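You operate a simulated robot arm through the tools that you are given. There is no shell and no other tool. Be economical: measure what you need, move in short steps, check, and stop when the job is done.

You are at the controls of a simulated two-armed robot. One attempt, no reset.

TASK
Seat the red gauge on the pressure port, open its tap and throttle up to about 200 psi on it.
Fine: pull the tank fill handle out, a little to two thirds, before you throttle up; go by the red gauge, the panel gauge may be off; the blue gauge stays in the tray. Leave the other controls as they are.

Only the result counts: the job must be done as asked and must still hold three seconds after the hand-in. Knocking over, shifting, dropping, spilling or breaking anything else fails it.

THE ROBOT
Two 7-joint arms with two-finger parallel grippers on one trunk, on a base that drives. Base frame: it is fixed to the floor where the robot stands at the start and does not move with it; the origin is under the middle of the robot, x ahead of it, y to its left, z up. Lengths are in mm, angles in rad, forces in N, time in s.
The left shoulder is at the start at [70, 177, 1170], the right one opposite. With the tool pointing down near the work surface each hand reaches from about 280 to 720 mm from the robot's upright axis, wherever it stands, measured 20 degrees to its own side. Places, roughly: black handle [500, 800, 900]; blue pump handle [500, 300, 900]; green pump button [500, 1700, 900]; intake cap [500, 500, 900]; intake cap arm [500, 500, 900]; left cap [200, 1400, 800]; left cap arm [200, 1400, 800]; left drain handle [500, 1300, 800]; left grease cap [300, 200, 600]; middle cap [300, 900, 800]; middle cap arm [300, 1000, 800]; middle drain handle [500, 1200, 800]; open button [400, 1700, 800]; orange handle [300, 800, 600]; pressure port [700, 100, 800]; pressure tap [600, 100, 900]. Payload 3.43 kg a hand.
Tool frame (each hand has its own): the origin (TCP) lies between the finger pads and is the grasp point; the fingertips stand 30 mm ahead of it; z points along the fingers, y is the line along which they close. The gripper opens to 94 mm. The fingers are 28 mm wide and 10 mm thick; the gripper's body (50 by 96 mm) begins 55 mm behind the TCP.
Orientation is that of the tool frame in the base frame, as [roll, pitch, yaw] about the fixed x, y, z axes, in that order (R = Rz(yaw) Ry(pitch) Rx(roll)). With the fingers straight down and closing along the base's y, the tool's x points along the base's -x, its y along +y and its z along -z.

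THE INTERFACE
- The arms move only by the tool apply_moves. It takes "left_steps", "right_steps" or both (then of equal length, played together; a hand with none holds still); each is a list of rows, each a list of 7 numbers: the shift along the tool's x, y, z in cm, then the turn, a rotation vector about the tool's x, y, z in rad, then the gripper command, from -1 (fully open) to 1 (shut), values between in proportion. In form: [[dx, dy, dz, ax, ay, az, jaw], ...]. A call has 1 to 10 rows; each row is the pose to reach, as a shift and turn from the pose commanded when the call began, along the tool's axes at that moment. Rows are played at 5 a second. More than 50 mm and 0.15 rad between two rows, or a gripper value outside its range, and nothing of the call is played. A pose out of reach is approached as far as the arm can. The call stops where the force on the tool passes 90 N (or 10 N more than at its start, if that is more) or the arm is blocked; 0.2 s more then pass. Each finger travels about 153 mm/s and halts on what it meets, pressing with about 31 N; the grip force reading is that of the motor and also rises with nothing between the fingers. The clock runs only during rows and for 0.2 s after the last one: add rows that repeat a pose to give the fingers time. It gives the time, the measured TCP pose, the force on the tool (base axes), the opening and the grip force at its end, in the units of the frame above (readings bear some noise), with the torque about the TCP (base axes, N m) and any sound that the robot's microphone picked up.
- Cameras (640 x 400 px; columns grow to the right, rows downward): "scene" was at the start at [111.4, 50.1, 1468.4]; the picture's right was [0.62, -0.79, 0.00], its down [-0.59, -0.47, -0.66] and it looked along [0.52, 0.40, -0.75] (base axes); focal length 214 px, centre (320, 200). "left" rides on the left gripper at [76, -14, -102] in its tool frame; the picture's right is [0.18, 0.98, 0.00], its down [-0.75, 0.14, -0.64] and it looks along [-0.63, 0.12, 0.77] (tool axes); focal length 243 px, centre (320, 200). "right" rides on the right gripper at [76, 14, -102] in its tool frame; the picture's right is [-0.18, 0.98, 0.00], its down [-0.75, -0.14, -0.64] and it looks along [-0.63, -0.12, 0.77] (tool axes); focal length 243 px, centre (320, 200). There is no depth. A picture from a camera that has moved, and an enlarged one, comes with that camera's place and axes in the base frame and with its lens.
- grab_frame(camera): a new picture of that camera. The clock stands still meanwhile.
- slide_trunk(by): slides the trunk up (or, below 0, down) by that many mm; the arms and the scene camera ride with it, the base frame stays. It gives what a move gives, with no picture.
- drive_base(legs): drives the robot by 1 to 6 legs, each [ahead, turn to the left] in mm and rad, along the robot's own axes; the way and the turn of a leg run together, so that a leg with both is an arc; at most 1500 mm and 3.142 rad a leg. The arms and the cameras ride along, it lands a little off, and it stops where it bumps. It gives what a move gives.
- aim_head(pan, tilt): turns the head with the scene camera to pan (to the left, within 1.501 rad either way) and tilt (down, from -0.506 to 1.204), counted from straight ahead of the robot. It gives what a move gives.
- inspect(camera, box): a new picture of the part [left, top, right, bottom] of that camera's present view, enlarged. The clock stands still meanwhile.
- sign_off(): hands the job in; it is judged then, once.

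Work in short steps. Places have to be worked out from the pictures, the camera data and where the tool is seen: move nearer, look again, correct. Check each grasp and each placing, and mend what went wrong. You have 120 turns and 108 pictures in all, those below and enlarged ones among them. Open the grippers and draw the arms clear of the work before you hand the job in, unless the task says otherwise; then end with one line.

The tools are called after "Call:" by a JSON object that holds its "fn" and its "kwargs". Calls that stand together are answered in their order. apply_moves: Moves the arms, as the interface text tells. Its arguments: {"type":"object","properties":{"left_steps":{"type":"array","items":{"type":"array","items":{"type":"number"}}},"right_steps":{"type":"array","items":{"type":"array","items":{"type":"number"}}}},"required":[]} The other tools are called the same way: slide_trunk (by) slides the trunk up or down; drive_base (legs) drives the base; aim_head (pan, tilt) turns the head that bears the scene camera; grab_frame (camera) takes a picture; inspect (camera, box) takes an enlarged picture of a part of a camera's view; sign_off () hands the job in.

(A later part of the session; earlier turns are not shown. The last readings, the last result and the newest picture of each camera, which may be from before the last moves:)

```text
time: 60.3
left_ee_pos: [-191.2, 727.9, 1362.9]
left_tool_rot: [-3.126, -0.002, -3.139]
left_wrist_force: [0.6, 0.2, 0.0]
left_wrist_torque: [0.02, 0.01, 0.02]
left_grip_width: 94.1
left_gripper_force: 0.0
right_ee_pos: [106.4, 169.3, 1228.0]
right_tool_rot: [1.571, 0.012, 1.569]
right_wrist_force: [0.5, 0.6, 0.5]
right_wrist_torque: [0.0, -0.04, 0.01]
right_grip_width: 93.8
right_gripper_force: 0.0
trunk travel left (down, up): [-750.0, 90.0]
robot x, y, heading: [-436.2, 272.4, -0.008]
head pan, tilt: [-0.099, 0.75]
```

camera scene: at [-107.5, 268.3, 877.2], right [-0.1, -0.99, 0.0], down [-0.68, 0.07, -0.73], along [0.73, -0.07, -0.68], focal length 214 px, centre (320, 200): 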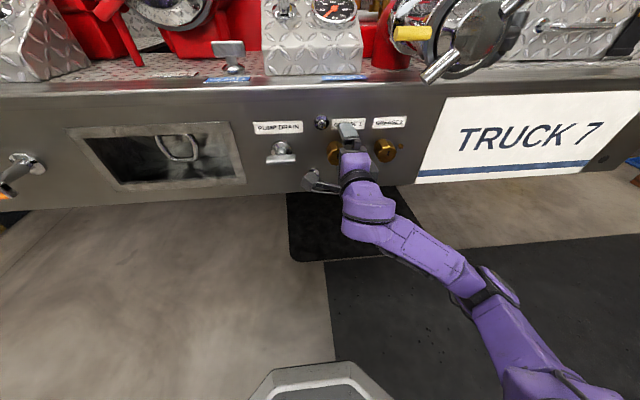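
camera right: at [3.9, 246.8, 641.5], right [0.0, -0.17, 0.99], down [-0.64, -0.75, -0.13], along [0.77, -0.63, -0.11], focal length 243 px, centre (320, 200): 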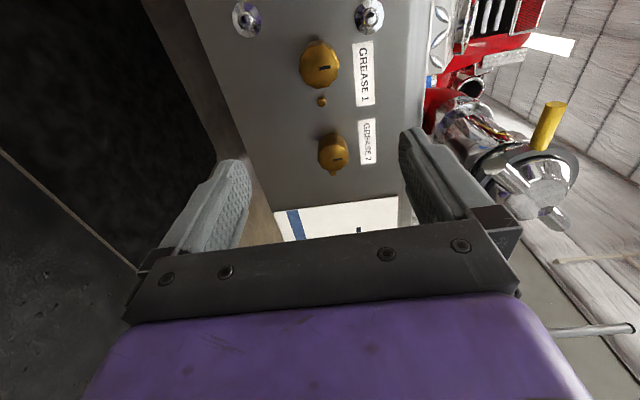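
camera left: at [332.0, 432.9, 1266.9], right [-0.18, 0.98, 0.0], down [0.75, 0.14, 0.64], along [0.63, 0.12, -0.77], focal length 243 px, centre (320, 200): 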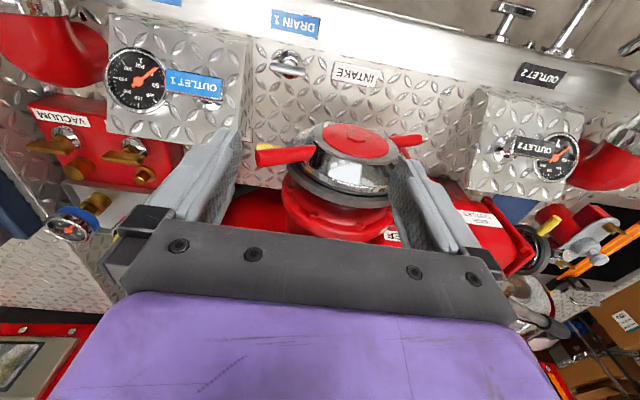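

All clear. I roll the right hand so the fingers close sideways, then pitch it down about 45°.

Call:
{"fn": "apply_moves", "kwargs": {"right_steps": [[0, 0, 0, 0, 0, -0.148, -1], [0, 0, 0, 0, 0, -0.296, -1], [0, 0, 0, 0, 0, -0.444, -1], [0, 0, 0, 0, 0, -0.592, -1], [0, 0, 0, 0, 0, -0.74, -1], [0, 0, 0, 0, 0, -0.888, -1], [0, 0, 0, 0, 0, -1.036, -1], [0, 0, 0, 0, 0, -1.184, -1], [0, 0, 0, 0, 0, -1.332, -1], [0, 0, 0, 0, 0, -1.48, -1]]}}

Call:
{"fn": "apply_moves", "kwargs": {"right_steps": [[0, 0, 0, 0, 0.13, -0.045, -1], [0, 0, 0, 0, 0.26, -0.09, -1], [0, 0, 0, 0, 0.4, -0.09, -1], [0, 0, 0, 0, 0.54, -0.09, -1], [0, 0, 0, 0, 0.68, -0.09, -1], [0, 0, 0, 0, 0.78, -0.09, -1]]}}

Call:
{"fn": "drive_base", "kwargs": {"legs": [[300, 0]]}}

Call:
{"fn": "grab_frame", "kwargs": {"camera": "scene"}}

Call:
{"fn": "grab_frame", "kwargs": {"camera": "right"}}

```text
time: 62.5
left_ee_pos: [-191.9, 728.2, 1362.4]
left_tool_rot: [-3.125, -0.001, -3.139]
left_wrist_force: [0.1, 0.3, -0.2]
left_wrist_torque: [-0.02, 0.0, 0.02]
left_grip_width: 94.3
left_gripper_force: 0.0
right_ee_pos: [106.1, 170.7, 1227.8]
right_tool_rot: [1.564, 1.496, 1.562]
right_wrist_force: [0.1, 0.1, 1.1]
right_wrist_torque: [-0.03, -0.01, 0.01]
right_grip_width: 93.8
right_gripper_force: 0.1
trunk travel left (down, up): [-750.0, 90.0]
robot x, y, heading: [-438.9, 274.1, -0.004]
head pan, tilt: [-0.099, 0.75]
```

```text
time: 63.9
left_ee_pos: [-191.7, 728.7, 1362.0]
left_tool_rot: [-3.125, 0.0, -3.141]
left_wrist_force: [-0.7, -0.6, -0.7]
left_wrist_torque: [-0.03, 0.01, 0.04]
left_grip_width: 94.2
left_gripper_force: 0.0
right_ee_pos: [104.9, 171.2, 1228.1]
right_tool_rot: [-3.135, 0.793, -3.106]
right_wrist_force: [-0.6, -1.0, 0.1]
right_wrist_torque: [0.0, 0.0, 0.0]
right_grip_width: 94.2
right_gripper_force: 0.2
trunk travel left (down, up): [-750.0, 90.0]
robot x, y, heading: [-438.8, 276.7, -0.004]
head pan, tilt: [-0.099, 0.75]
```

```text
time: 65.9
left_ee_pos: [101.6, 727.7, 1363.6]
left_tool_rot: [-3.127, 0.001, -3.136]
left_wrist_force: [0.0, -0.3, -0.6]
left_wrist_torque: [0.0, -0.08, -0.01]
left_grip_width: 93.8
left_gripper_force: 0.2
right_ee_pos: [400.0, 170.2, 1228.9]
right_tool_rot: [-3.135, 0.794, -3.104]
right_wrist_force: [-1.1, -0.6, 0.4]
right_wrist_torque: [0.0, -0.01, 0.01]
right_grip_width: 94.0
right_gripper_force: 0.1
trunk travel left (down, up): [-750.0, 90.0]
robot x, y, heading: [-142.7, 276.5, -0.001]
head pan, tilt: [-0.099, 0.75]
```

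```text
74 pictures are left
camera scene: at [-11.0, 269.0, 1477.0], right [-0.1, -0.99, 0.0], down [-0.68, 0.07, -0.73], along [0.73, -0.07, -0.68], focal length 214 px, centre (320, 200)
```

scene: 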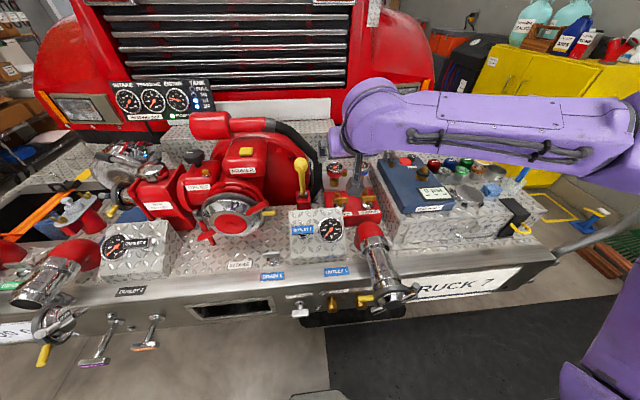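

```text
73 pictures are left
camera right: at [273.4, 180.9, 1247.0], right [0.1, 0.99, 0.13], down [0.07, -0.13, 0.99], along [0.99, -0.09, -0.09], focal length 243 px, centre (320, 200)
```

right: 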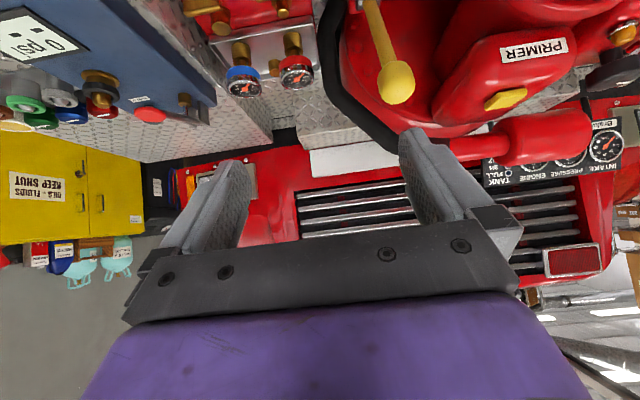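

The gauges are visible upside-down in the hand camera; red dial estimated at (774, 118, 930). I zoom in on both views.

Call:
{"fn": "inspect", "kwargs": {"camera": "right", "box": [180, 0, 340, 110]}}

Call:
{"fn": "inspect", "kwargs": {"camera": "scene", "box": [280, 140, 400, 260]}}

```text
3.64 times, centred on (260, 55) of right
camera zoom: at [273.4, 180.9, 1247.0], right [0.1, 0.99, 0.13], down [0.07, -0.13, 0.99], along [0.99, -0.09, -0.09], focal length 882 px, centre (538, 727)
```

zoom: 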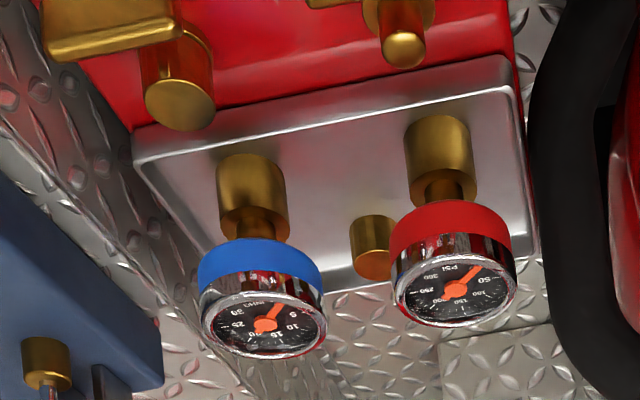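

```text
3.33 times, centred on (340, 200) of scene
camera zoom: at [-11.0, 269.0, 1477.0], right [-0.1, -0.99, 0.0], down [-0.68, 0.07, -0.73], along [0.73, -0.07, -0.68], focal length 715 px, centre (253, 200)
```

zoom: 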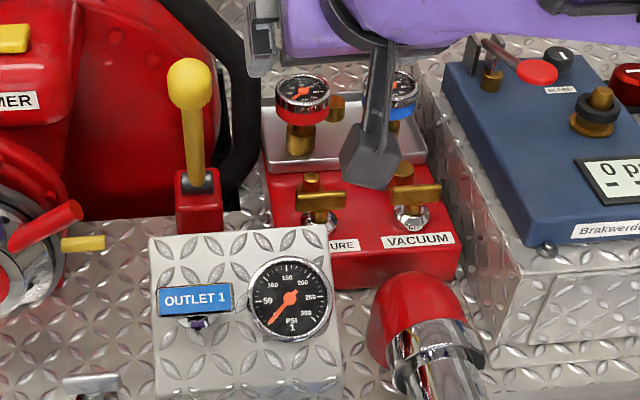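

The gauge dial faces up: top at about (789, 119, 925), Ø≈77 mm; the pressure stub's top is about (697, 120, 848). I drive ahead 140 mm, then bring the hand above and before the gauge at a steeper pitch.

Call:
{"fn": "drive_base", "kwargs": {"legs": [[140, 0]]}}

Call:
{"fn": "apply_moves", "kwargs": {"right_steps": [[0, 0, 0, 0, -0.13, 0, -1], [0, 0, 0, 0, -0.26, 0, -1]]}}

```text
time: 67.2
left_ee_pos: [242.2, 729.4, 1363.0]
left_tool_rot: [-3.127, 0.001, -3.138]
left_wrist_force: [0.5, 0.8, -0.7]
left_wrist_torque: [0.0, -0.05, 0.02]
left_grip_width: 93.9
left_gripper_force: 0.1
right_ee_pos: [541.7, 171.1, 1229.0]
right_tool_rot: [-3.133, 0.794, -3.102]
right_wrist_force: [0.0, 0.3, 0.0]
right_wrist_torque: [0.0, 0.03, -0.02]
right_grip_width: 93.8
right_gripper_force: 0.1
trunk travel left (down, up): [-750.0, 90.0]
robot x, y, heading: [2.3, 275.6, 0.003]
head pan, tilt: [-0.099, 0.75]
```

```text
time: 67.8
left_ee_pos: [243.0, 728.8, 1364.1]
left_tool_rot: [-3.125, 0.002, -3.138]
left_wrist_force: [0.1, 0.8, 0.1]
left_wrist_torque: [0.0, 0.01, 0.01]
left_grip_width: 94.0
left_gripper_force: 0.1
right_ee_pos: [541.6, 170.9, 1228.1]
right_tool_rot: [-3.131, 1.054, -3.099]
right_wrist_force: [-0.3, -0.4, 0.0]
right_wrist_torque: [-0.02, 0.02, 0.02]
right_grip_width: 93.8
right_gripper_force: 0.1
trunk travel left (down, up): [-750.0, 90.0]
robot x, y, heading: [-2.0, 274.9, 0.001]
head pan, tilt: [-0.099, 0.75]
```

The pitch went the shallow way; I turn it back by +0.53 for about 60° down.

Call:
{"fn": "apply_moves", "kwargs": {"right_steps": [[0, 0, 0, 0, 0.14, 0, -1], [0, 0, 0, 0, 0.28, 0, -1], [0, 0, 0, 0, 0.42, 0, -1], [0, 0, 0, 0, 0.53, 0, -1]]}}

```text
time: 68.8
left_ee_pos: [244.5, 729.1, 1362.2]
left_tool_rot: [-3.125, 0.0, -3.137]
left_wrist_force: [-0.3, -0.1, 0.4]
left_wrist_torque: [0.01, 0.02, 0.02]
left_grip_width: 93.9
left_gripper_force: 0.1
right_ee_pos: [543.3, 171.6, 1227.9]
right_tool_rot: [-3.134, 0.522, -3.103]
right_wrist_force: [-0.7, 0.2, 0.5]
right_wrist_torque: [-0.02, 0.01, 0.01]
right_grip_width: 94.1
right_gripper_force: 0.0
trunk travel left (down, up): [-750.0, 90.0]
robot x, y, heading: [-1.6, 279.1, 0.002]
head pan, tilt: [-0.099, 0.75]
```

Now I bring the hand to a pre-grasp point just above and in front of the red dial, (770, 119, 1000).

Call:
{"fn": "apply_moves", "kwargs": {"right_steps": [[-1, -0.7, 3.9, 0, 0, 0, -1], [-2, -1.5, 7.8, 0, 0, 0, -1], [-3, -2.2, 11.6, 0, 0, 0, -1], [-4, -2.9, 15.5, 0, 0, 0, -1], [-5, -3.7, 19.4, 0, 0, 0, -1], [-6, -4.4, 23.3, 0, 0, 0, -1], [-7, -5.1, 27.2, 0, 0, 0, -1], [-8.1, -5.84, 31, 0, 0, 0, -1]]}}

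Call:
{"fn": "grab_frame", "kwargs": {"camera": "right"}}

Call:
{"fn": "inspect", "kwargs": {"camera": "scene", "box": [270, 100, 430, 220]}}

```text
time: 70.6
left_ee_pos: [247.2, 727.3, 1362.5]
left_tool_rot: [-3.127, 0.0, -3.137]
left_wrist_force: [1.1, -0.1, -0.5]
left_wrist_torque: [-0.02, 0.05, -0.02]
left_grip_width: 93.9
left_gripper_force: 0.0
right_ee_pos: [771.8, 115.4, 997.1]
right_tool_rot: [-3.137, 0.52, -3.102]
right_wrist_force: [0.2, 0.5, -0.7]
right_wrist_torque: [0.06, 0.02, -0.02]
right_grip_width: 93.8
right_gripper_force: 0.1
trunk travel left (down, up): [-750.0, 90.0]
robot x, y, heading: [-2.1, 272.8, -0.001]
head pan, tilt: [-0.099, 0.75]
```

```text
70 pictures are left
camera right: at [654.3, 126.6, 1048.2], right [0.12, 0.99, 0.09], down [0.34, -0.12, 0.93], along [0.93, -0.09, -0.35], focal length 243 px, centre (320, 200)
```

right: 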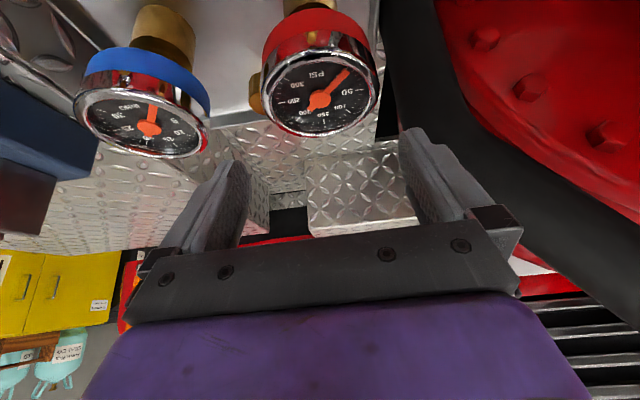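

```text
3.33 times, centred on (350, 160) of scene
camera zoom: at [135.0, 268.4, 1476.6], right [-0.1, -1.0, 0.0], down [-0.68, 0.07, -0.73], along [0.73, -0.07, -0.68], focal length 715 px, centre (220, 333)
```

zoom: 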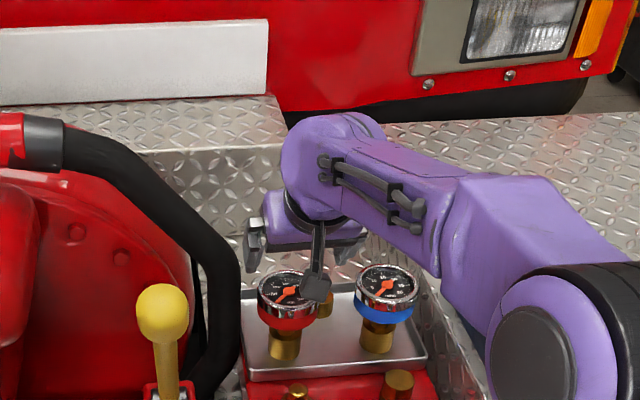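

Refined: dial centre ≈ (784, 120, 927). I descend halfway with a 5 mm sideways correction and look.

Call:
{"fn": "apply_moves", "kwargs": {"right_steps": [[0.5, 0.45, 1, 0, 0, 0, -1], [1.6, 0.45, 3.5, 0, 0, 0, -1], [1.8, 0.45, 4, 0, 0, 0, -1]]}}

Call:
{"fn": "grab_frame", "kwargs": {"camera": "right"}}

```text
time: 71.4
left_ee_pos: [241.7, 728.5, 1363.8]
left_tool_rot: [-3.125, 0.003, -3.134]
left_wrist_force: [-0.2, -0.1, 1.2]
left_wrist_torque: [-0.01, 0.02, 0.06]
left_grip_width: 93.6
left_gripper_force: 0.1
right_ee_pos: [773.3, 121.0, 958.5]
right_tool_rot: [-3.137, 0.527, -3.104]
right_wrist_force: [-5.4, -3.7, 11.0]
right_wrist_torque: [0.57, -0.14, 0.26]
right_grip_width: 92.1
right_gripper_force: 0.0
trunk travel left (down, up): [-750.0, 90.0]
robot x, y, heading: [-2.9, 273.8, -0.004]
head pan, tilt: [-0.099, 0.75]
```

```text
68 pictures are left
camera right: at [654.9, 131.9, 1009.6], right [0.13, 0.99, 0.09], down [0.33, -0.13, 0.93], along [0.93, -0.09, -0.34], focal length 243 px, centre (320, 200)
```

right: 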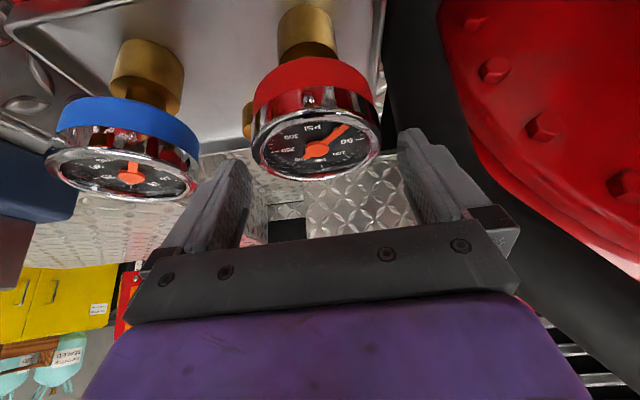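

The force (up and toward −y at the +y finger) says that finger touches the black hose beside the gauge. I rise, narrow the opening to ~85 mm, and check centring.

Call:
{"fn": "apply_moves", "kwargs": {"right_steps": [[-0.5, 0, -0.9, 0, 0, 0, -1], [-0.9, 0, -1.6, 0, 0, 0, -0.81], [-0.9, 0, -1.6, 0, 0, 0, -0.81]]}}

Call:
{"fn": "grab_frame", "kwargs": {"camera": "right"}}

```text
time: 72.2
left_ee_pos: [245.1, 729.3, 1361.8]
left_tool_rot: [-3.125, -0.001, -3.136]
left_wrist_force: [0.3, 0.6, 0.2]
left_wrist_torque: [0.0, 0.02, 0.0]
left_grip_width: 94.1
left_gripper_force: 0.0
right_ee_pos: [772.8, 122.2, 974.3]
right_tool_rot: [-3.137, 0.522, -3.103]
right_wrist_force: [0.0, 0.2, -0.3]
right_wrist_torque: [0.01, 0.0, -0.02]
right_grip_width: 85.2
right_gripper_force: 0.1
trunk travel left (down, up): [-750.0, 90.0]
robot x, y, heading: [-2.7, 275.1, -0.0]
head pan, tilt: [-0.099, 0.75]
```

```text
67 pictures are left
camera right: at [656.3, 133.3, 1025.6], right [0.12, 0.99, 0.09], down [0.34, -0.12, 0.93], along [0.93, -0.09, -0.35], focal length 243 px, centre (320, 200)
```

right: 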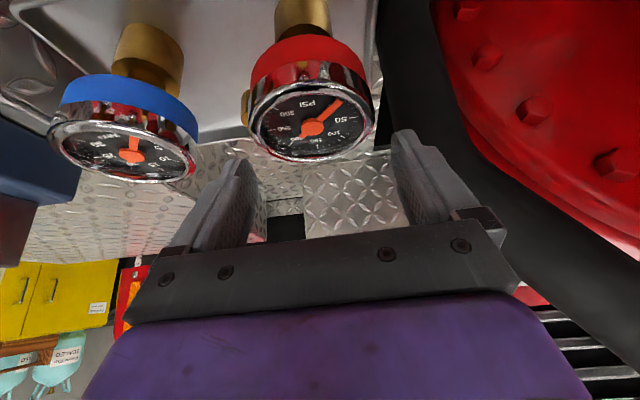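

Dial centre y≈120 while the hand is at 122. I shift −2.7 mm and descend to just around the rim, watching force.

Call:
{"fn": "apply_moves", "kwargs": {"right_steps": [[0, -0.27, 1, 0, 0, 0, -0.81], [0.6, -0.27, 2.5, 0, 0, 0, -0.81], [1.14, -0.27, 3.97, 0, 0, 0, -0.81]]}}

Call:
{"fn": "grab_frame", "kwargs": {"camera": "right"}}

```text
time: 73.0
left_ee_pos: [244.6, 727.5, 1362.6]
left_tool_rot: [-3.126, 0.0, -3.137]
left_wrist_force: [0.1, -0.1, -0.9]
left_wrist_torque: [-0.01, 0.01, 0.02]
left_grip_width: 94.0
left_gripper_force: 0.0
right_ee_pos: [781.1, 119.2, 935.3]
right_tool_rot: [-3.136, 0.524, -3.102]
right_wrist_force: [-0.2, 0.5, 0.7]
right_wrist_torque: [-0.03, -0.02, 0.0]
right_grip_width: 85.0
right_gripper_force: 0.0
right hand out of reach, approached as far as the arm can: row 3
trunk travel left (down, up): [-750.0, 90.0]
robot x, y, heading: [2.2, 276.3, -0.002]
head pan, tilt: [-0.099, 0.75]
```

```text
66 pictures are left
camera right: at [664.3, 130.6, 987.1], right [0.13, 0.99, 0.09], down [0.34, -0.12, 0.93], along [0.93, -0.09, -0.35], focal length 243 px, centre (320, 200)
```

right: 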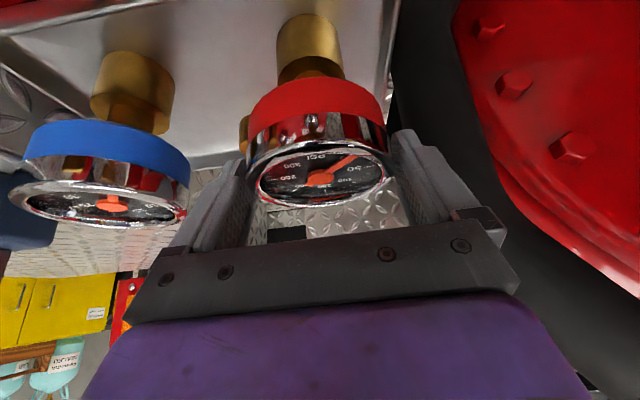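

No contact, but at the arm's reach limit. I use the trunk to lower the hand another 22 mm.

Call:
{"fn": "slide_trunk", "kwargs": {"by": -22}}

Call:
{"fn": "grab_frame", "kwargs": {"camera": "right"}}

```text
time: 73.7
left_ee_pos: [245.5, 728.3, 1341.6]
left_tool_rot: [-3.125, -0.002, -3.136]
left_wrist_force: [-1.4, -0.8, -0.1]
left_wrist_torque: [0.02, -0.01, 0.01]
left_grip_width: 94.1
left_gripper_force: 0.1
right_ee_pos: [781.7, 119.4, 913.4]
right_tool_rot: [-3.136, 0.524, -3.104]
right_wrist_force: [-0.6, 0.3, 0.4]
right_wrist_torque: [-0.02, 0.03, 0.0]
right_grip_width: 85.1
right_gripper_force: 0.0
trunk travel left (down, up): [-728.0, 112.0]
robot x, y, heading: [1.9, 271.4, 0.003]
head pan, tilt: [-0.099, 0.75]
```

```text
65 pictures are left
camera right: at [663.8, 130.5, 965.2], right [0.13, 0.99, 0.09], down [0.34, -0.12, 0.93], along [0.93, -0.09, -0.35], focal length 243 px, centre (320, 200)
```

right: 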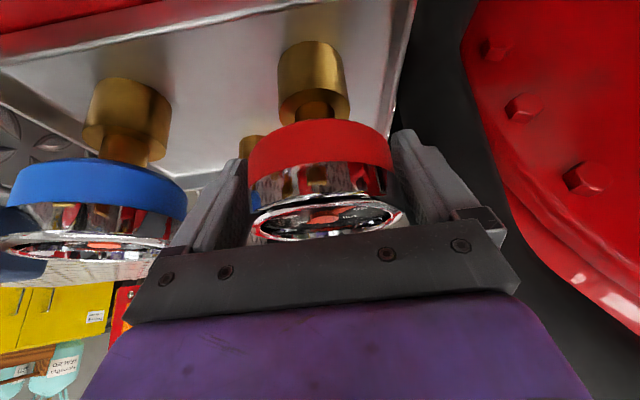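

The dial sits between the fingers with no contact. I close the gripper on the band.

Call:
{"fn": "apply_moves", "kwargs": {"right_steps": [[0, 0, 0, 0, 0, 0, -0.6], [0, 0, 0, 0, 0, 0, 1], [0, 0, 0, 0, 0, 0, 1]]}}

```text
time: 74.5
left_ee_pos: [243.3, 728.3, 1340.6]
left_tool_rot: [-3.124, 0.002, -3.137]
left_wrist_force: [0.1, 0.5, 0.1]
left_wrist_torque: [0.0, 0.0, 0.02]
left_grip_width: 94.1
left_gripper_force: 0.1
right_ee_pos: [780.9, 119.1, 914.3]
right_tool_rot: [-3.136, 0.524, -3.102]
right_wrist_force: [-0.9, 0.4, 3.0]
right_wrist_torque: [-0.07, 0.07, -0.02]
right_grip_width: 77.0
right_gripper_force: 31.0
trunk travel left (down, up): [-728.0, 112.0]
robot x, y, heading: [3.4, 278.0, -0.001]
head pan, tilt: [-0.099, 0.75]
```

Gripped at 77 mm. I lift straight up 80 mm with the trunk.

Call:
{"fn": "slide_trunk", "kwargs": {"by": 80}}

Call:
{"fn": "grab_frame", "kwargs": {"camera": "right"}}

Call:
{"fn": "inspect", "kwargs": {"camera": "scene", "box": [270, 100, 430, 220]}}

```text
time: 75.7
left_ee_pos: [245.8, 728.3, 1420.4]
left_tool_rot: [-3.126, -0.003, -3.137]
left_wrist_force: [-0.8, 0.1, 0.4]
left_wrist_torque: [0.01, 0.0, -0.02]
left_grip_width: 94.0
left_gripper_force: 0.0
right_ee_pos: [782.4, 119.4, 992.4]
right_tool_rot: [-3.138, 0.521, -3.104]
right_wrist_force: [0.1, -0.8, -5.8]
right_wrist_torque: [0.01, -0.02, 0.02]
right_grip_width: 77.1
right_gripper_force: 30.8
trunk travel left (down, up): [-808.0, 32.0]
robot x, y, heading: [-1.0, 275.0, -0.002]
head pan, tilt: [-0.099, 0.75]
```

```text
64 pictures are left
camera right: at [664.5, 130.6, 1044.4], right [0.13, 0.99, 0.09], down [0.34, -0.12, 0.93], along [0.93, -0.09, -0.35], focal length 243 px, centre (320, 200)
```

right: 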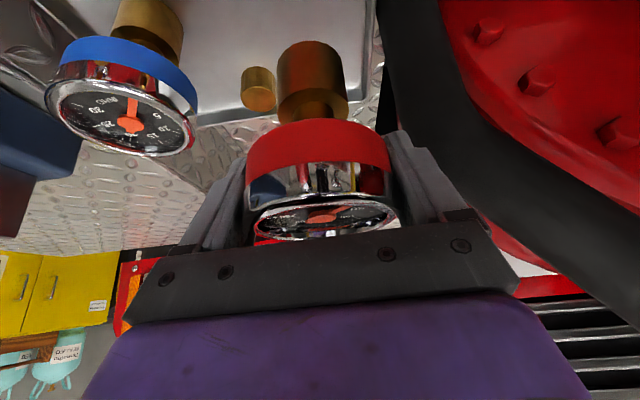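

```text
3.33 times, centred on (350, 160) of scene
camera zoom: at [133.2, 269.0, 1534.7], right [-0.1, -1.0, 0.0], down [-0.68, 0.07, -0.73], along [0.73, -0.07, -0.68], focal length 715 px, centre (220, 333)
```

zoom: 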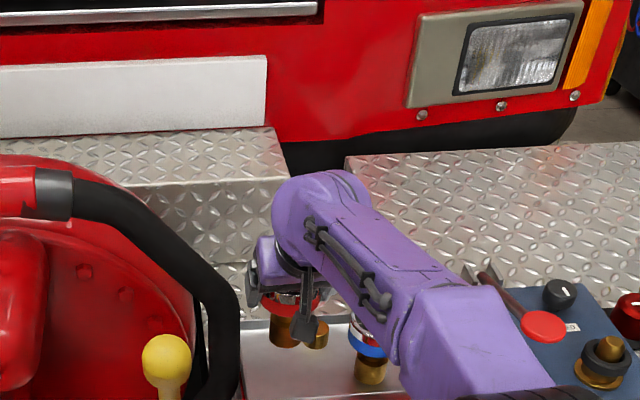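

The gauge came up cleanly. I move it back 86 mm toward the robot, over the pressure stub.

Call:
{"fn": "apply_moves", "kwargs": {"right_steps": [[2.5, 0.1, -1.43, 0, 0, 0, 1], [5, 0.2, -2.86, 0, 0, 0, 1], [7.45, 0.3, -4.29, 0, 0, 0, 1], [7.45, 0.3, -4.29, 0, 0, 0, 1]]}}

Call:
{"fn": "grab_frame", "kwargs": {"camera": "right"}}

Call:
{"fn": "inspect", "kwargs": {"camera": "scene", "box": [280, 140, 420, 240]}}

```text
time: 76.7
left_ee_pos: [245.1, 728.4, 1420.9]
left_tool_rot: [-3.126, 0.0, -3.137]
left_wrist_force: [-0.4, 0.0, 1.1]
left_wrist_torque: [0.0, 0.01, 0.03]
left_grip_width: 94.1
left_gripper_force: 0.0
right_ee_pos: [697.6, 120.0, 990.1]
right_tool_rot: [-3.136, 0.524, -3.104]
right_wrist_force: [-1.3, -0.4, -3.7]
right_wrist_torque: [0.04, -0.01, 0.02]
right_grip_width: 77.1
right_gripper_force: 30.6
trunk travel left (down, up): [-808.0, 32.0]
robot x, y, heading: [-1.3, 275.7, -0.001]
head pan, tilt: [-0.099, 0.75]
```

```text
62 pictures are left
camera right: at [579.2, 131.3, 1041.4], right [0.12, 0.99, 0.09], down [0.34, -0.12, 0.93], along [0.93, -0.09, -0.35], focal length 243 px, centre (320, 200)
```

right: 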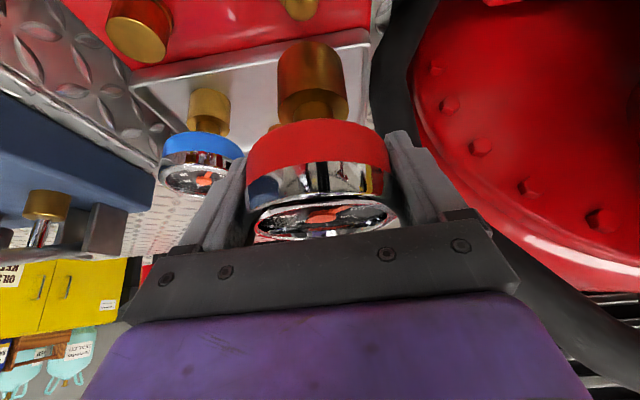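

```text
4.00 times, centred on (350, 190) of scene
camera zoom: at [133.3, 268.9, 1534.7], right [-0.1, -1.0, 0.0], down [-0.68, 0.07, -0.73], along [0.73, -0.07, -0.68], focal length 858 px, centre (200, 240)
```

zoom: 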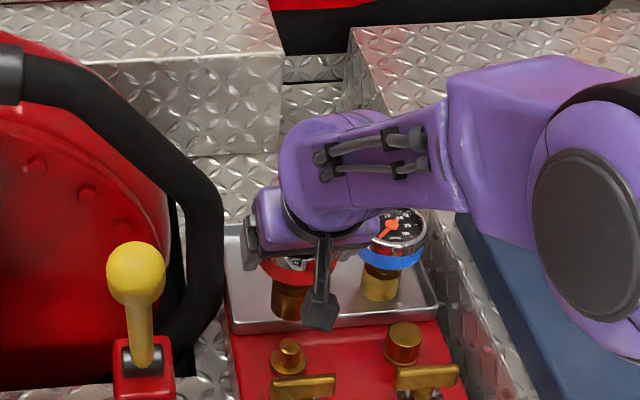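

Stub estimate now (698, 119.5, 850), hand at (697.6, 120). I lower 38 mm and compare coupling and stub.

Call:
{"fn": "slide_trunk", "kwargs": {"by": -38}}

Call:
{"fn": "inspect", "kwargs": {"camera": "right", "box": [230, 0, 410, 120]}}

Call:
{"fn": "inspect", "kwargs": {"camera": "scene", "box": [290, 160, 400, 240]}}

```text
time: 77.5
left_ee_pos: [245.5, 727.1, 1382.8]
left_tool_rot: [-3.127, -0.004, -3.138]
left_wrist_force: [0.2, 0.8, -1.0]
left_wrist_torque: [0.0, 0.03, 0.01]
left_grip_width: 94.4
left_gripper_force: 0.1
right_ee_pos: [695.6, 121.0, 952.5]
right_tool_rot: [-3.138, 0.522, -3.103]
right_wrist_force: [0.6, 1.5, -4.0]
right_wrist_torque: [-0.06, -0.01, 0.01]
right_grip_width: 77.2
right_gripper_force: 31.2
trunk travel left (down, up): [-770.0, 70.0]
robot x, y, heading: [0.9, 278.6, 0.001]
head pan, tilt: [-0.099, 0.75]
```

```text
3.33 times, centred on (320, 60) of right
camera zoom: at [579.2, 131.4, 1003.5], right [0.13, 0.99, 0.09], down [0.34, -0.12, 0.93], along [0.93, -0.09, -0.35], focal length 809 px, centre (320, 667)
```

zoom: 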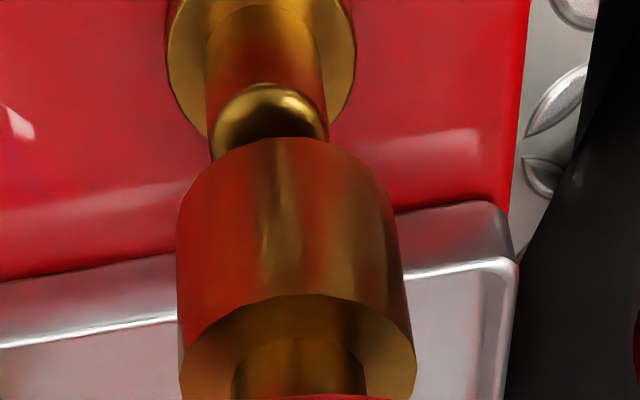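

```text
5.00 times, centred on (345, 200) of scene
camera zoom: at [132.9, 268.9, 1496.7], right [-0.1, -1.0, 0.0], down [-0.68, 0.07, -0.73], along [0.73, -0.07, -0.68], focal length 1072 px, centre (195, 200)
```

zoom: 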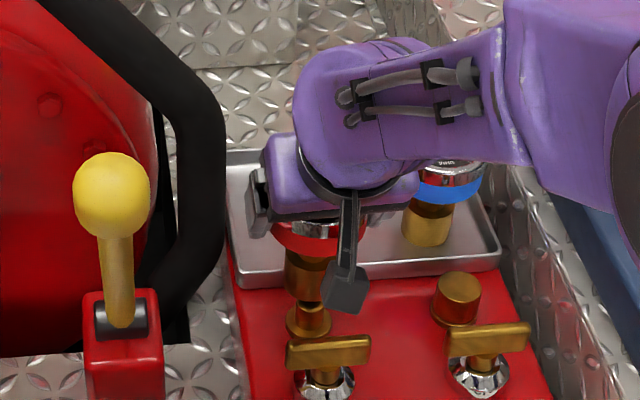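

Coupling bottom is ~25 mm above the stub and well aligned; stub looks ~1.5 mm toward −y. I correct that and lower 20 mm.

Call:
{"fn": "apply_moves", "kwargs": {"right_steps": [[0, -0.15, 0, 0, 0, 0, 1], [0, -0.15, 0, 0, 0, 0, 1]]}}

Call:
{"fn": "slide_trunk", "kwargs": {"by": -18}}

Call:
{"fn": "inspect", "kwargs": {"camera": "right", "box": [230, 0, 410, 120]}}

Call:
{"fn": "inspect", "kwargs": {"camera": "scene", "box": [320, 190, 380, 240]}}

```text
time: 78.1
left_ee_pos: [245.5, 728.7, 1383.8]
left_tool_rot: [-3.125, -0.003, -3.137]
left_wrist_force: [-1.2, -0.1, -0.2]
left_wrist_torque: [0.02, 0.01, 0.01]
left_grip_width: 93.9
left_gripper_force: 0.0
right_ee_pos: [696.6, 119.7, 951.6]
right_tool_rot: [-3.137, 0.521, -3.105]
right_wrist_force: [-0.6, 0.3, -4.6]
right_wrist_torque: [-0.03, -0.06, 0.01]
right_grip_width: 77.0
right_gripper_force: 30.9
trunk travel left (down, up): [-770.0, 70.0]
robot x, y, heading: [-3.4, 275.1, 0.003]
head pan, tilt: [-0.099, 0.75]
```

```text
time: 78.8
left_ee_pos: [241.1, 729.2, 1364.8]
left_tool_rot: [-3.127, 0.002, -3.136]
left_wrist_force: [0.5, 0.2, 1.3]
left_wrist_torque: [0.03, 0.05, 0.02]
left_grip_width: 94.0
left_gripper_force: 0.1
right_ee_pos: [695.9, 119.5, 938.8]
right_tool_rot: [-3.138, 0.529, -3.104]
right_wrist_force: [-2.2, -1.5, 17.2]
right_wrist_torque: [-0.08, 0.45, 0.0]
right_grip_width: 76.8
right_gripper_force: 31.1
trunk travel left (down, up): [-752.0, 88.0]
robot x, y, heading: [-0.3, 274.7, -0.001]
head pan, tilt: [-0.099, 0.75]
```

```text
3.33 times, centred on (320, 60) of right
camera zoom: at [577.8, 130.7, 989.3], right [0.12, 0.99, 0.09], down [0.33, -0.12, 0.94], along [0.94, -0.09, -0.34], focal length 809 px, centre (320, 667)
```

zoom: 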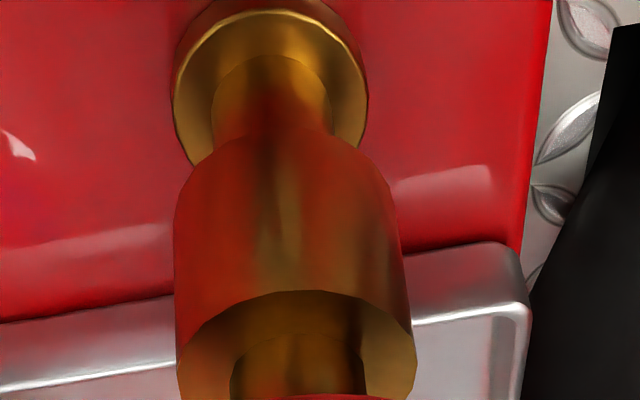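

```text
8.00 times, centred on (350, 215) of scene
camera zoom: at [129.0, 269.7, 1479.4], right [-0.1, -1.0, 0.0], down [-0.68, 0.07, -0.73], along [0.73, -0.07, -0.68], focal length 1716 px, centre (80, 80)
```

zoom: 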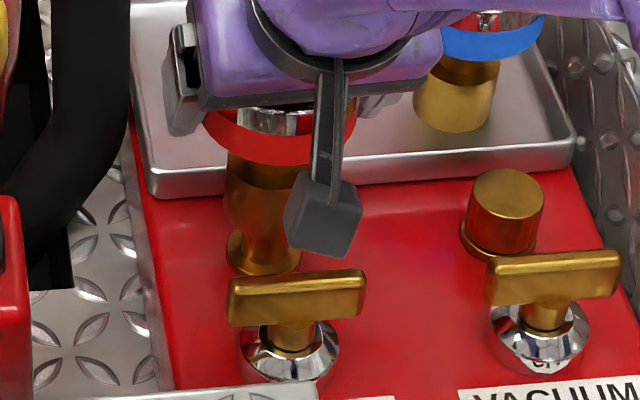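

Contact at ~21 N with the push point ~13 mm toward the robot, so the stub is a bit nearer the robot than the coupling axis. I lift 6 mm, shift 4 mm toward the robot, and try again.

Call:
{"fn": "slide_trunk", "kwargs": {"by": 8}}

Call:
{"fn": "apply_moves", "kwargs": {"right_steps": [[0.35, -0.05, -0.2, 0, 0, 0, 1], [0.35, -0.05, -0.2, 0, 0, 0, 1]]}}

Call:
{"fn": "slide_trunk", "kwargs": {"by": -10}}

```text
time: 79.3
left_ee_pos: [245.1, 729.1, 1372.2]
left_tool_rot: [-3.126, -0.002, -3.136]
left_wrist_force: [-0.1, -0.3, 0.5]
left_wrist_torque: [0.0, -0.01, 0.01]
left_grip_width: 94.2
left_gripper_force: 0.0
right_ee_pos: [697.1, 119.1, 938.5]
right_tool_rot: [-3.135, 0.52, -3.103]
right_wrist_force: [0.6, 0.2, -3.8]
right_wrist_torque: [-0.03, -0.04, -0.01]
right_grip_width: 76.8
right_gripper_force: 31.1
trunk travel left (down, up): [-760.0, 80.0]
robot x, y, heading: [2.5, 273.2, -0.001]
head pan, tilt: [-0.099, 0.75]
```

```text
time: 79.9
left_ee_pos: [245.8, 728.3, 1372.4]
left_tool_rot: [-3.125, -0.002, -3.136]
left_wrist_force: [-1.0, 0.6, -0.5]
left_wrist_torque: [0.01, 0.01, -0.01]
left_grip_width: 93.8
left_gripper_force: 0.0
right_ee_pos: [693.4, 119.5, 942.1]
right_tool_rot: [-3.137, 0.52, -3.103]
right_wrist_force: [0.0, -0.9, -4.8]
right_wrist_torque: [0.02, 0.03, -0.04]
right_grip_width: 76.8
right_gripper_force: 31.2
trunk travel left (down, up): [-760.0, 80.0]
robot x, y, heading: [0.6, 272.3, 0.001]
head pan, tilt: [-0.099, 0.75]
```

```text
time: 80.5
left_ee_pos: [240.4, 729.4, 1363.6]
left_tool_rot: [-3.127, 0.002, -3.135]
left_wrist_force: [-0.6, -0.3, 0.7]
left_wrist_torque: [0.0, 0.02, -0.01]
left_grip_width: 94.0
left_gripper_force: 0.0
right_ee_pos: [691.6, 118.8, 937.5]
right_tool_rot: [-3.136, 0.533, -3.104]
right_wrist_force: [2.0, -1.5, 19.0]
right_wrist_torque: [-0.12, 0.36, 0.05]
right_grip_width: 76.7
right_gripper_force: 30.7
trunk travel left (down, up): [-750.0, 90.0]
robot x, y, heading: [-2.8, 273.4, -0.0]
head pan, tilt: [-0.099, 0.75]
```

Still contact, with push even further toward the robot side. I look again from the hand camera.

Call:
{"fn": "slide_trunk", "kwargs": {"by": 15}}

Call:
{"fn": "grab_frame", "kwargs": {"camera": "right"}}

Call:
{"fn": "inspect", "kwargs": {"camera": "scene", "box": [320, 190, 380, 240]}}

```text
time: 81.1
left_ee_pos: [244.2, 728.5, 1378.0]
left_tool_rot: [-3.126, 0.0, -3.135]
left_wrist_force: [-0.2, 0.2, -0.1]
left_wrist_torque: [-0.01, 0.0, 0.0]
left_grip_width: 94.0
left_gripper_force: 0.1
right_ee_pos: [691.1, 119.1, 947.5]
right_tool_rot: [-3.138, 0.521, -3.103]
right_wrist_force: [-0.5, 0.2, -3.6]
right_wrist_torque: [-0.01, -0.04, -0.02]
right_grip_width: 76.8
right_gripper_force: 31.1
trunk travel left (down, up): [-765.0, 75.0]
robot x, y, heading: [-1.8, 274.4, -0.0]
head pan, tilt: [-0.099, 0.75]
```

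```text
56 pictures are left
camera right: at [573.9, 130.3, 998.7], right [0.12, 0.99, 0.09], down [0.34, -0.12, 0.93], along [0.93, -0.09, -0.35], focal length 243 px, centre (320, 200)
```

right: 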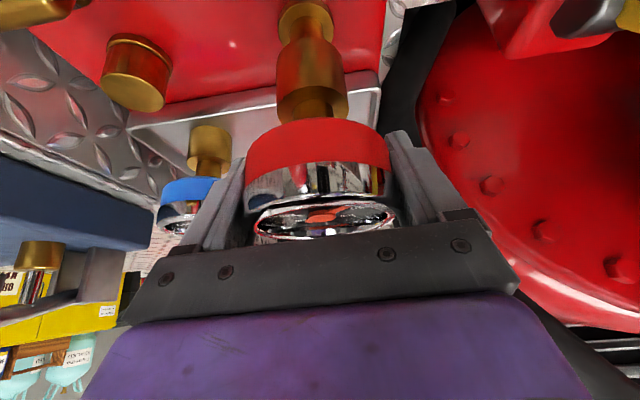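

```text
8.00 times, centred on (350, 215) of scene
camera zoom: at [131.2, 269.2, 1491.9], right [-0.1, -1.0, 0.0], down [-0.68, 0.07, -0.73], along [0.73, -0.07, -0.68], focal length 1716 px, centre (80, 80)
```

zoom: 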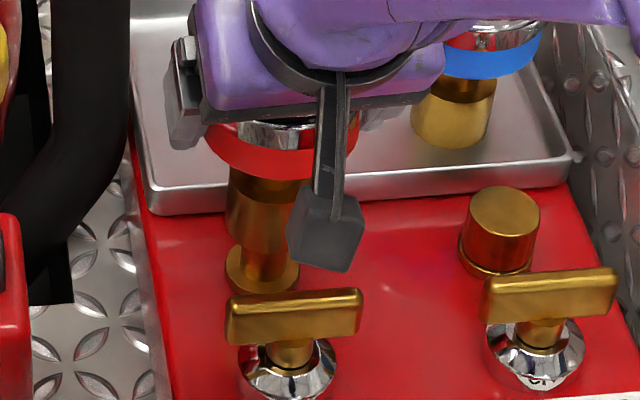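

Re-evaluating the hand-camera geometry with the contact height puts the stub nearer x≈686. I shift 6 mm more toward the robot and lower again.

Call:
{"fn": "apply_moves", "kwargs": {"right_steps": [[0.26, 0.02, -0.15, 0, 0, 0, 1], [0.52, 0.03, -0.3, 0, 0, 0, 1], [0.52, 0.03, -0.3, 0, 0, 0, 1]]}}

Call:
{"fn": "slide_trunk", "kwargs": {"by": -16}}

```text
time: 81.9
left_ee_pos: [246.3, 728.5, 1378.5]
left_tool_rot: [-3.126, -0.003, -3.137]
left_wrist_force: [-0.2, -0.5, -0.5]
left_wrist_torque: [0.02, -0.02, -0.02]
left_grip_width: 93.9
left_gripper_force: 0.1
right_ee_pos: [686.9, 118.4, 945.8]
right_tool_rot: [-3.137, 0.524, -3.102]
right_wrist_force: [-0.5, -0.5, -4.3]
right_wrist_torque: [-0.02, -0.06, 0.01]
right_grip_width: 76.8
right_gripper_force: 30.4
trunk travel left (down, up): [-765.0, 75.0]
robot x, y, heading: [0.1, 275.4, -0.002]
head pan, tilt: [-0.099, 0.75]
```

```text
time: 82.6
left_ee_pos: [247.8, 727.8, 1361.3]
left_tool_rot: [-3.125, -0.001, -3.136]
left_wrist_force: [0.6, 0.0, 0.0]
left_wrist_torque: [0.01, 0.04, -0.02]
left_grip_width: 94.0
left_gripper_force: 0.1
right_ee_pos: [689.3, 118.8, 927.8]
right_tool_rot: [-3.135, 0.517, -3.102]
right_wrist_force: [0.6, 0.6, -4.1]
right_wrist_torque: [0.0, 0.0, -0.01]
right_grip_width: 76.3
right_gripper_force: 31.0
trunk travel left (down, up): [-749.0, 91.0]
robot x, y, heading: [2.0, 274.4, 0.001]
head pan, tilt: [-0.099, 0.75]
```

No contact now at 928 — it is sliding over the stub. I keep lowering in small steps until it bottoms.

Call:
{"fn": "slide_trunk", "kwargs": {"by": -8}}

Call:
{"fn": "inspect", "kwargs": {"camera": "right", "box": [230, 0, 410, 120]}}

```text
time: 83.1
left_ee_pos: [246.4, 728.0, 1353.3]
left_tool_rot: [-3.125, -0.002, -3.136]
left_wrist_force: [0.5, -0.1, 0.2]
left_wrist_torque: [0.03, 0.02, 0.03]
left_grip_width: 94.1
left_gripper_force: 0.1
right_ee_pos: [688.0, 118.7, 922.0]
right_tool_rot: [-3.136, 0.519, -3.104]
right_wrist_force: [2.4, 1.7, -5.9]
right_wrist_torque: [0.13, -0.3, 0.03]
right_grip_width: 76.3
right_gripper_force: 31.1
trunk travel left (down, up): [-741.0, 99.0]
robot x, y, heading: [0.9, 275.9, -0.001]
head pan, tilt: [-0.099, 0.75]
```

```text
3.33 times, centred on (320, 60) of right
camera zoom: at [570.2, 130.2, 974.0], right [0.13, 0.99, 0.09], down [0.34, -0.13, 0.93], along [0.93, -0.09, -0.35], focal length 809 px, centre (320, 667)
```

zoom: 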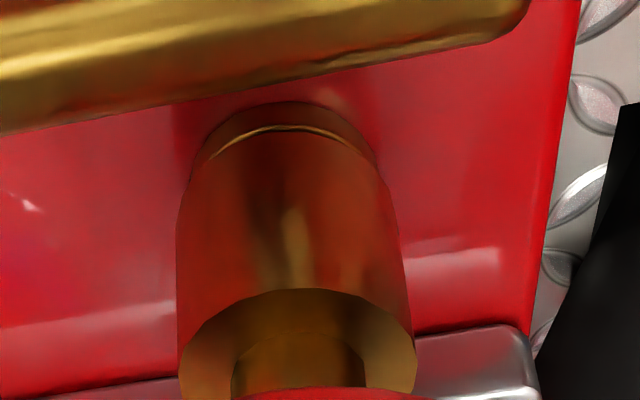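

The coupling now meets the flange. I press a few more mm to confirm it is bottomed.

Call:
{"fn": "slide_trunk", "kwargs": {"by": -5}}

Call:
{"fn": "inspect", "kwargs": {"camera": "right", "box": [230, 0, 410, 120]}}

```text
time: 83.7
left_ee_pos: [246.0, 727.7, 1348.8]
left_tool_rot: [-3.126, -0.002, -3.136]
left_wrist_force: [-0.4, 0.3, -0.4]
left_wrist_torque: [0.02, 0.01, 0.02]
left_grip_width: 93.8
left_gripper_force: 0.1
right_ee_pos: [686.7, 119.5, 916.5]
right_tool_rot: [-3.138, 0.523, -3.103]
right_wrist_force: [1.9, 1.6, -5.0]
right_wrist_torque: [0.14, -0.21, -0.01]
right_grip_width: 76.5
right_gripper_force: 31.5
trunk travel left (down, up): [-736.0, 104.0]
robot x, y, heading: [0.5, 277.1, 0.0]
head pan, tilt: [-0.099, 0.75]
```

```text
3.33 times, centred on (320, 60) of right
camera zoom: at [570.1, 130.2, 969.3], right [0.13, 0.99, 0.09], down [0.34, -0.12, 0.93], along [0.93, -0.09, -0.35], focal length 809 px, centre (320, 667)
```

zoom: 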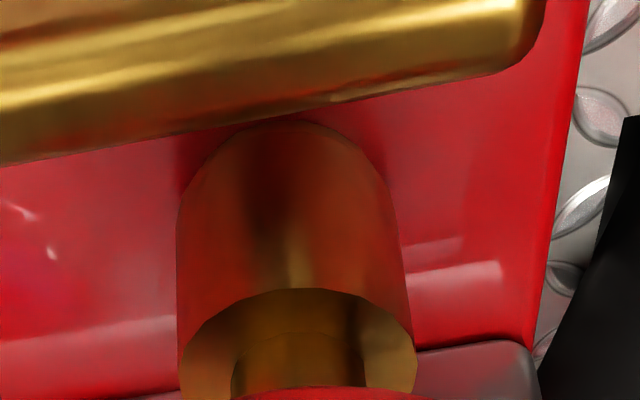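

It still sinks freely. I go on in small steps.

Call:
{"fn": "slide_trunk", "kwargs": {"by": -5}}

```text
time: 84.2
left_ee_pos: [243.1, 729.3, 1345.0]
left_tool_rot: [-3.127, 0.001, -3.136]
left_wrist_force: [0.2, -0.6, 0.5]
left_wrist_torque: [0.03, 0.01, -0.01]
left_grip_width: 94.1
left_gripper_force: 0.1
right_ee_pos: [687.9, 118.6, 915.9]
right_tool_rot: [-3.136, 0.529, -3.104]
right_wrist_force: [3.0, 0.0, 11.5]
right_wrist_torque: [-0.21, -0.03, -0.02]
right_grip_width: 76.5
right_gripper_force: 31.0
trunk travel left (down, up): [-731.0, 109.0]
robot x, y, heading: [-1.3, 276.1, -0.003]
head pan, tilt: [-0.099, 0.75]
```

Bottomed at z≈916. I press a little more to seat it firmly.

Call:
{"fn": "slide_trunk", "kwargs": {"by": -5}}

Call:
{"fn": "inspect", "kwargs": {"camera": "right", "box": [200, 0, 440, 160]}}

```text
time: 84.8
left_ee_pos: [240.9, 729.2, 1338.9]
left_tool_rot: [-3.123, 0.004, -3.135]
left_wrist_force: [0.6, -0.4, 0.0]
left_wrist_torque: [0.0, 0.0, 0.0]
left_grip_width: 93.9
left_gripper_force: 0.0
right_ee_pos: [686.4, 119.7, 916.4]
right_tool_rot: [-3.136, 0.539, -3.103]
right_wrist_force: [8.3, 0.1, 36.0]
right_wrist_torque: [-0.14, -0.06, -0.01]
right_grip_width: 76.7
right_gripper_force: 30.8
trunk travel left (down, up): [-726.0, 114.0]
robot x, y, heading: [-0.2, 277.4, 0.004]
head pan, tilt: [-0.099, 0.75]
```

```text
2.50 times, centred on (320, 80) of right
camera zoom: at [568.5, 131.3, 966.3], right [0.12, 0.99, 0.09], down [0.32, -0.13, 0.94], along [0.94, -0.09, -0.33], focal length 606 px, centre (320, 500)
```

zoom: 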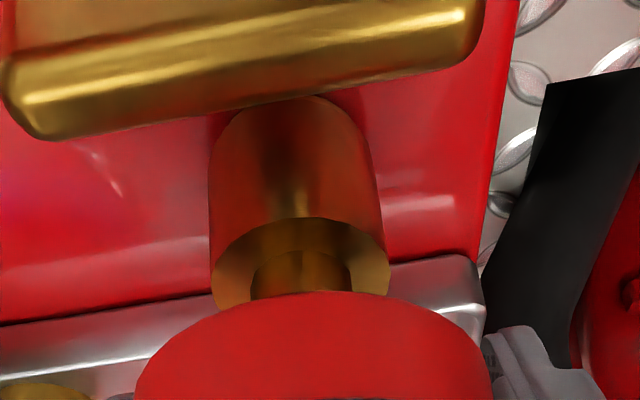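

Seated with 36 N of push. I unload, open to ~86 mm, and rise clear.

Call:
{"fn": "slide_trunk", "kwargs": {"by": 8}}

Call:
{"fn": "apply_moves", "kwargs": {"right_steps": [[0, 0, 0, 0, 0, 0, -0.7], [0, 0, 0, 0, 0, 0, -0.83], [0, 0, 0, 0, 0, 0, -0.83]]}}

Call:
{"fn": "slide_trunk", "kwargs": {"by": 80}}

Call:
{"fn": "grab_frame", "kwargs": {"camera": "right"}}

```text
time: 85.3
left_ee_pos: [244.1, 730.2, 1346.6]
left_tool_rot: [-3.127, 0.0, -3.134]
left_wrist_force: [-0.8, -0.2, 0.3]
left_wrist_torque: [0.01, -0.02, 0.0]
left_grip_width: 94.0
left_gripper_force: 0.1
right_ee_pos: [686.7, 119.6, 917.0]
right_tool_rot: [-3.137, 0.521, -3.103]
right_wrist_force: [12.5, 0.7, 12.0]
right_wrist_torque: [0.07, -0.47, 0.0]
right_grip_width: 76.9
right_gripper_force: 31.0
trunk travel left (down, up): [-734.0, 106.0]
robot x, y, heading: [-0.5, 273.7, -0.001]
head pan, tilt: [-0.099, 0.75]
```

```text
time: 86.1
left_ee_pos: [245.1, 728.7, 1346.6]
left_tool_rot: [-3.125, 0.001, -3.137]
left_wrist_force: [0.3, 0.4, 0.9]
left_wrist_torque: [-0.02, 0.02, 0.03]
left_grip_width: 94.0
left_gripper_force: 0.0
right_ee_pos: [685.5, 118.1, 916.4]
right_tool_rot: [-3.135, 0.522, -3.105]
right_wrist_force: [0.2, 0.0, 0.5]
right_wrist_torque: [-0.03, 0.01, -0.01]
right_grip_width: 86.3
right_gripper_force: 0.0
trunk travel left (down, up): [-734.0, 106.0]
robot x, y, heading: [2.5, 270.5, 0.002]
head pan, tilt: [-0.099, 0.75]
```

```text
time: 87.3
left_ee_pos: [245.5, 728.6, 1428.1]
left_tool_rot: [-3.126, 0.001, -3.134]
left_wrist_force: [-0.4, -0.4, -1.5]
left_wrist_torque: [0.0, -0.02, -0.02]
left_grip_width: 94.0
left_gripper_force: 0.0
right_ee_pos: [687.8, 119.0, 995.9]
right_tool_rot: [-3.136, 0.523, -3.104]
right_wrist_force: [0.0, 0.3, 0.6]
right_wrist_torque: [0.0, -0.02, 0.0]
right_grip_width: 85.8
right_gripper_force: 0.2
trunk travel left (down, up): [-814.0, 26.0]
robot x, y, heading: [-1.5, 277.2, 0.007]
head pan, tilt: [-0.099, 0.75]
```

```text
51 pictures are left
camera right: at [569.3, 130.2, 1048.1], right [0.13, 0.99, 0.09], down [0.34, -0.12, 0.93], along [0.93, -0.09, -0.35], focal length 243 px, centre (320, 200)
```

right: 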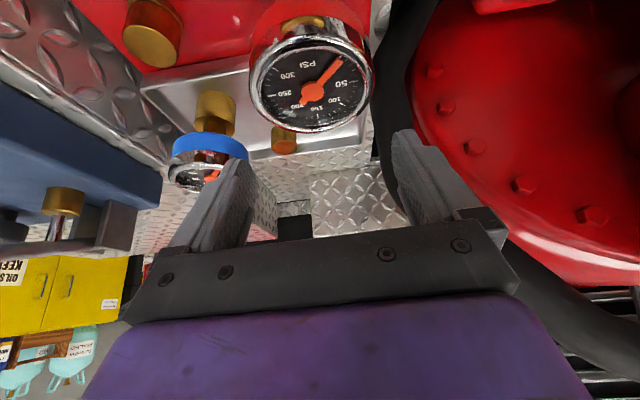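

Gauge stands seated and upright at ~0 psi. Now I look closely at the pressure tap.

Call:
{"fn": "inspect", "kwargs": {"camera": "scene", "box": [300, 180, 400, 260]}}

```text
5.00 times, centred on (350, 220) of scene
camera zoom: at [132.4, 269.2, 1540.8], right [-0.1, -1.0, 0.0], down [-0.68, 0.07, -0.73], along [0.73, -0.07, -0.68], focal length 1072 px, centre (170, 100)
```

zoom: 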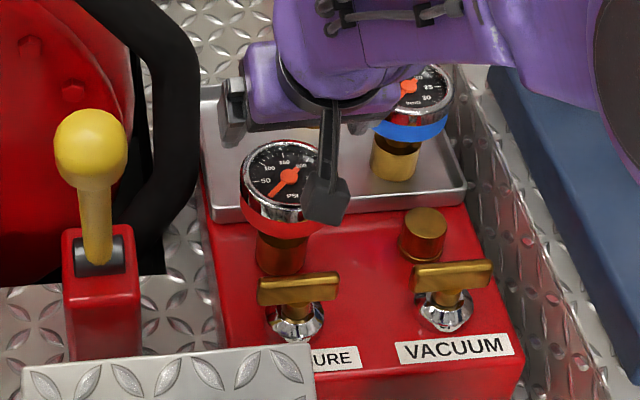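

The tap's T-bar lies across (along y) just in front of the gauge. I plan to push its right end with closed fingertips, so I draw the hand back, close it, and look at the tap from the hand camera.

Call:
{"fn": "apply_moves", "kwargs": {"right_steps": [[3.8, -0.7, -2.2, 0, 0, 0, -0.83], [7.6, -1.4, -4.4, 0, 0, 0, 0], [11.3, -2, -6.5, 0, 0, 0, 1], [11.3, -2, -6.5, 0, -0.14, 0, 1], [11.3, -2, -6.5, 0, -0.14, 0, 1]]}}

Call:
{"fn": "grab_frame", "kwargs": {"camera": "right"}}

Call:
{"fn": "inspect", "kwargs": {"camera": "scene", "box": [300, 180, 400, 260]}}

```text
time: 88.5
left_ee_pos: [244.4, 728.0, 1426.1]
left_tool_rot: [-3.125, 0.0, -3.136]
left_wrist_force: [-0.2, -0.3, 0.0]
left_wrist_torque: [-0.01, -0.02, 0.04]
left_grip_width: 94.3
left_gripper_force: 0.1
right_ee_pos: [558.0, 95.1, 999.0]
right_tool_rot: [-3.134, 0.665, -3.102]
right_wrist_force: [-0.4, 0.2, -0.5]
right_wrist_torque: [-0.01, 0.02, 0.01]
right_grip_width: 0.0
right_gripper_force: 31.0
trunk travel left (down, up): [-814.0, 26.0]
robot x, y, heading: [2.6, 274.8, 0.002]
head pan, tilt: [-0.099, 0.75]
```

```text
49 pictures are left
camera right: at [433.6, 105.3, 1034.5], right [0.11, 0.99, 0.11], down [0.2, -0.13, 0.97], along [0.97, -0.09, -0.21], focal length 243 px, centre (320, 200)
```

right: 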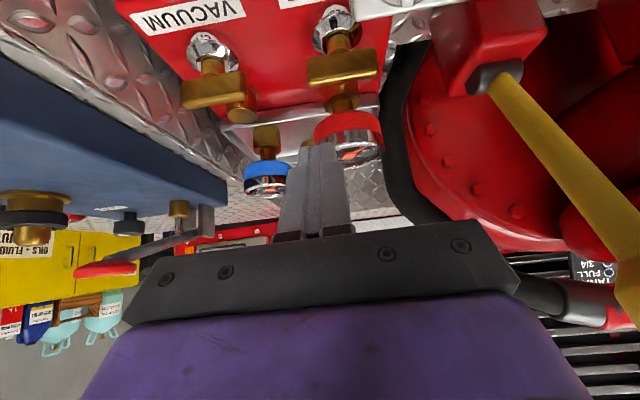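

```text
5.00 times, centred on (350, 220) of scene
camera zoom: at [132.5, 269.1, 1540.8], right [-0.1, -1.0, 0.0], down [-0.68, 0.07, -0.73], along [0.73, -0.07, -0.68], focal length 1072 px, centre (170, 100)
```

zoom: 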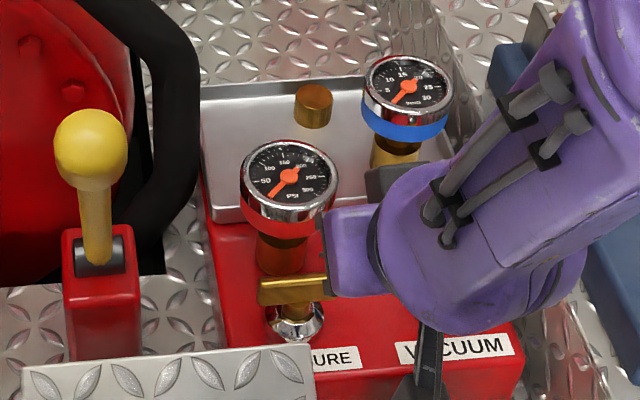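

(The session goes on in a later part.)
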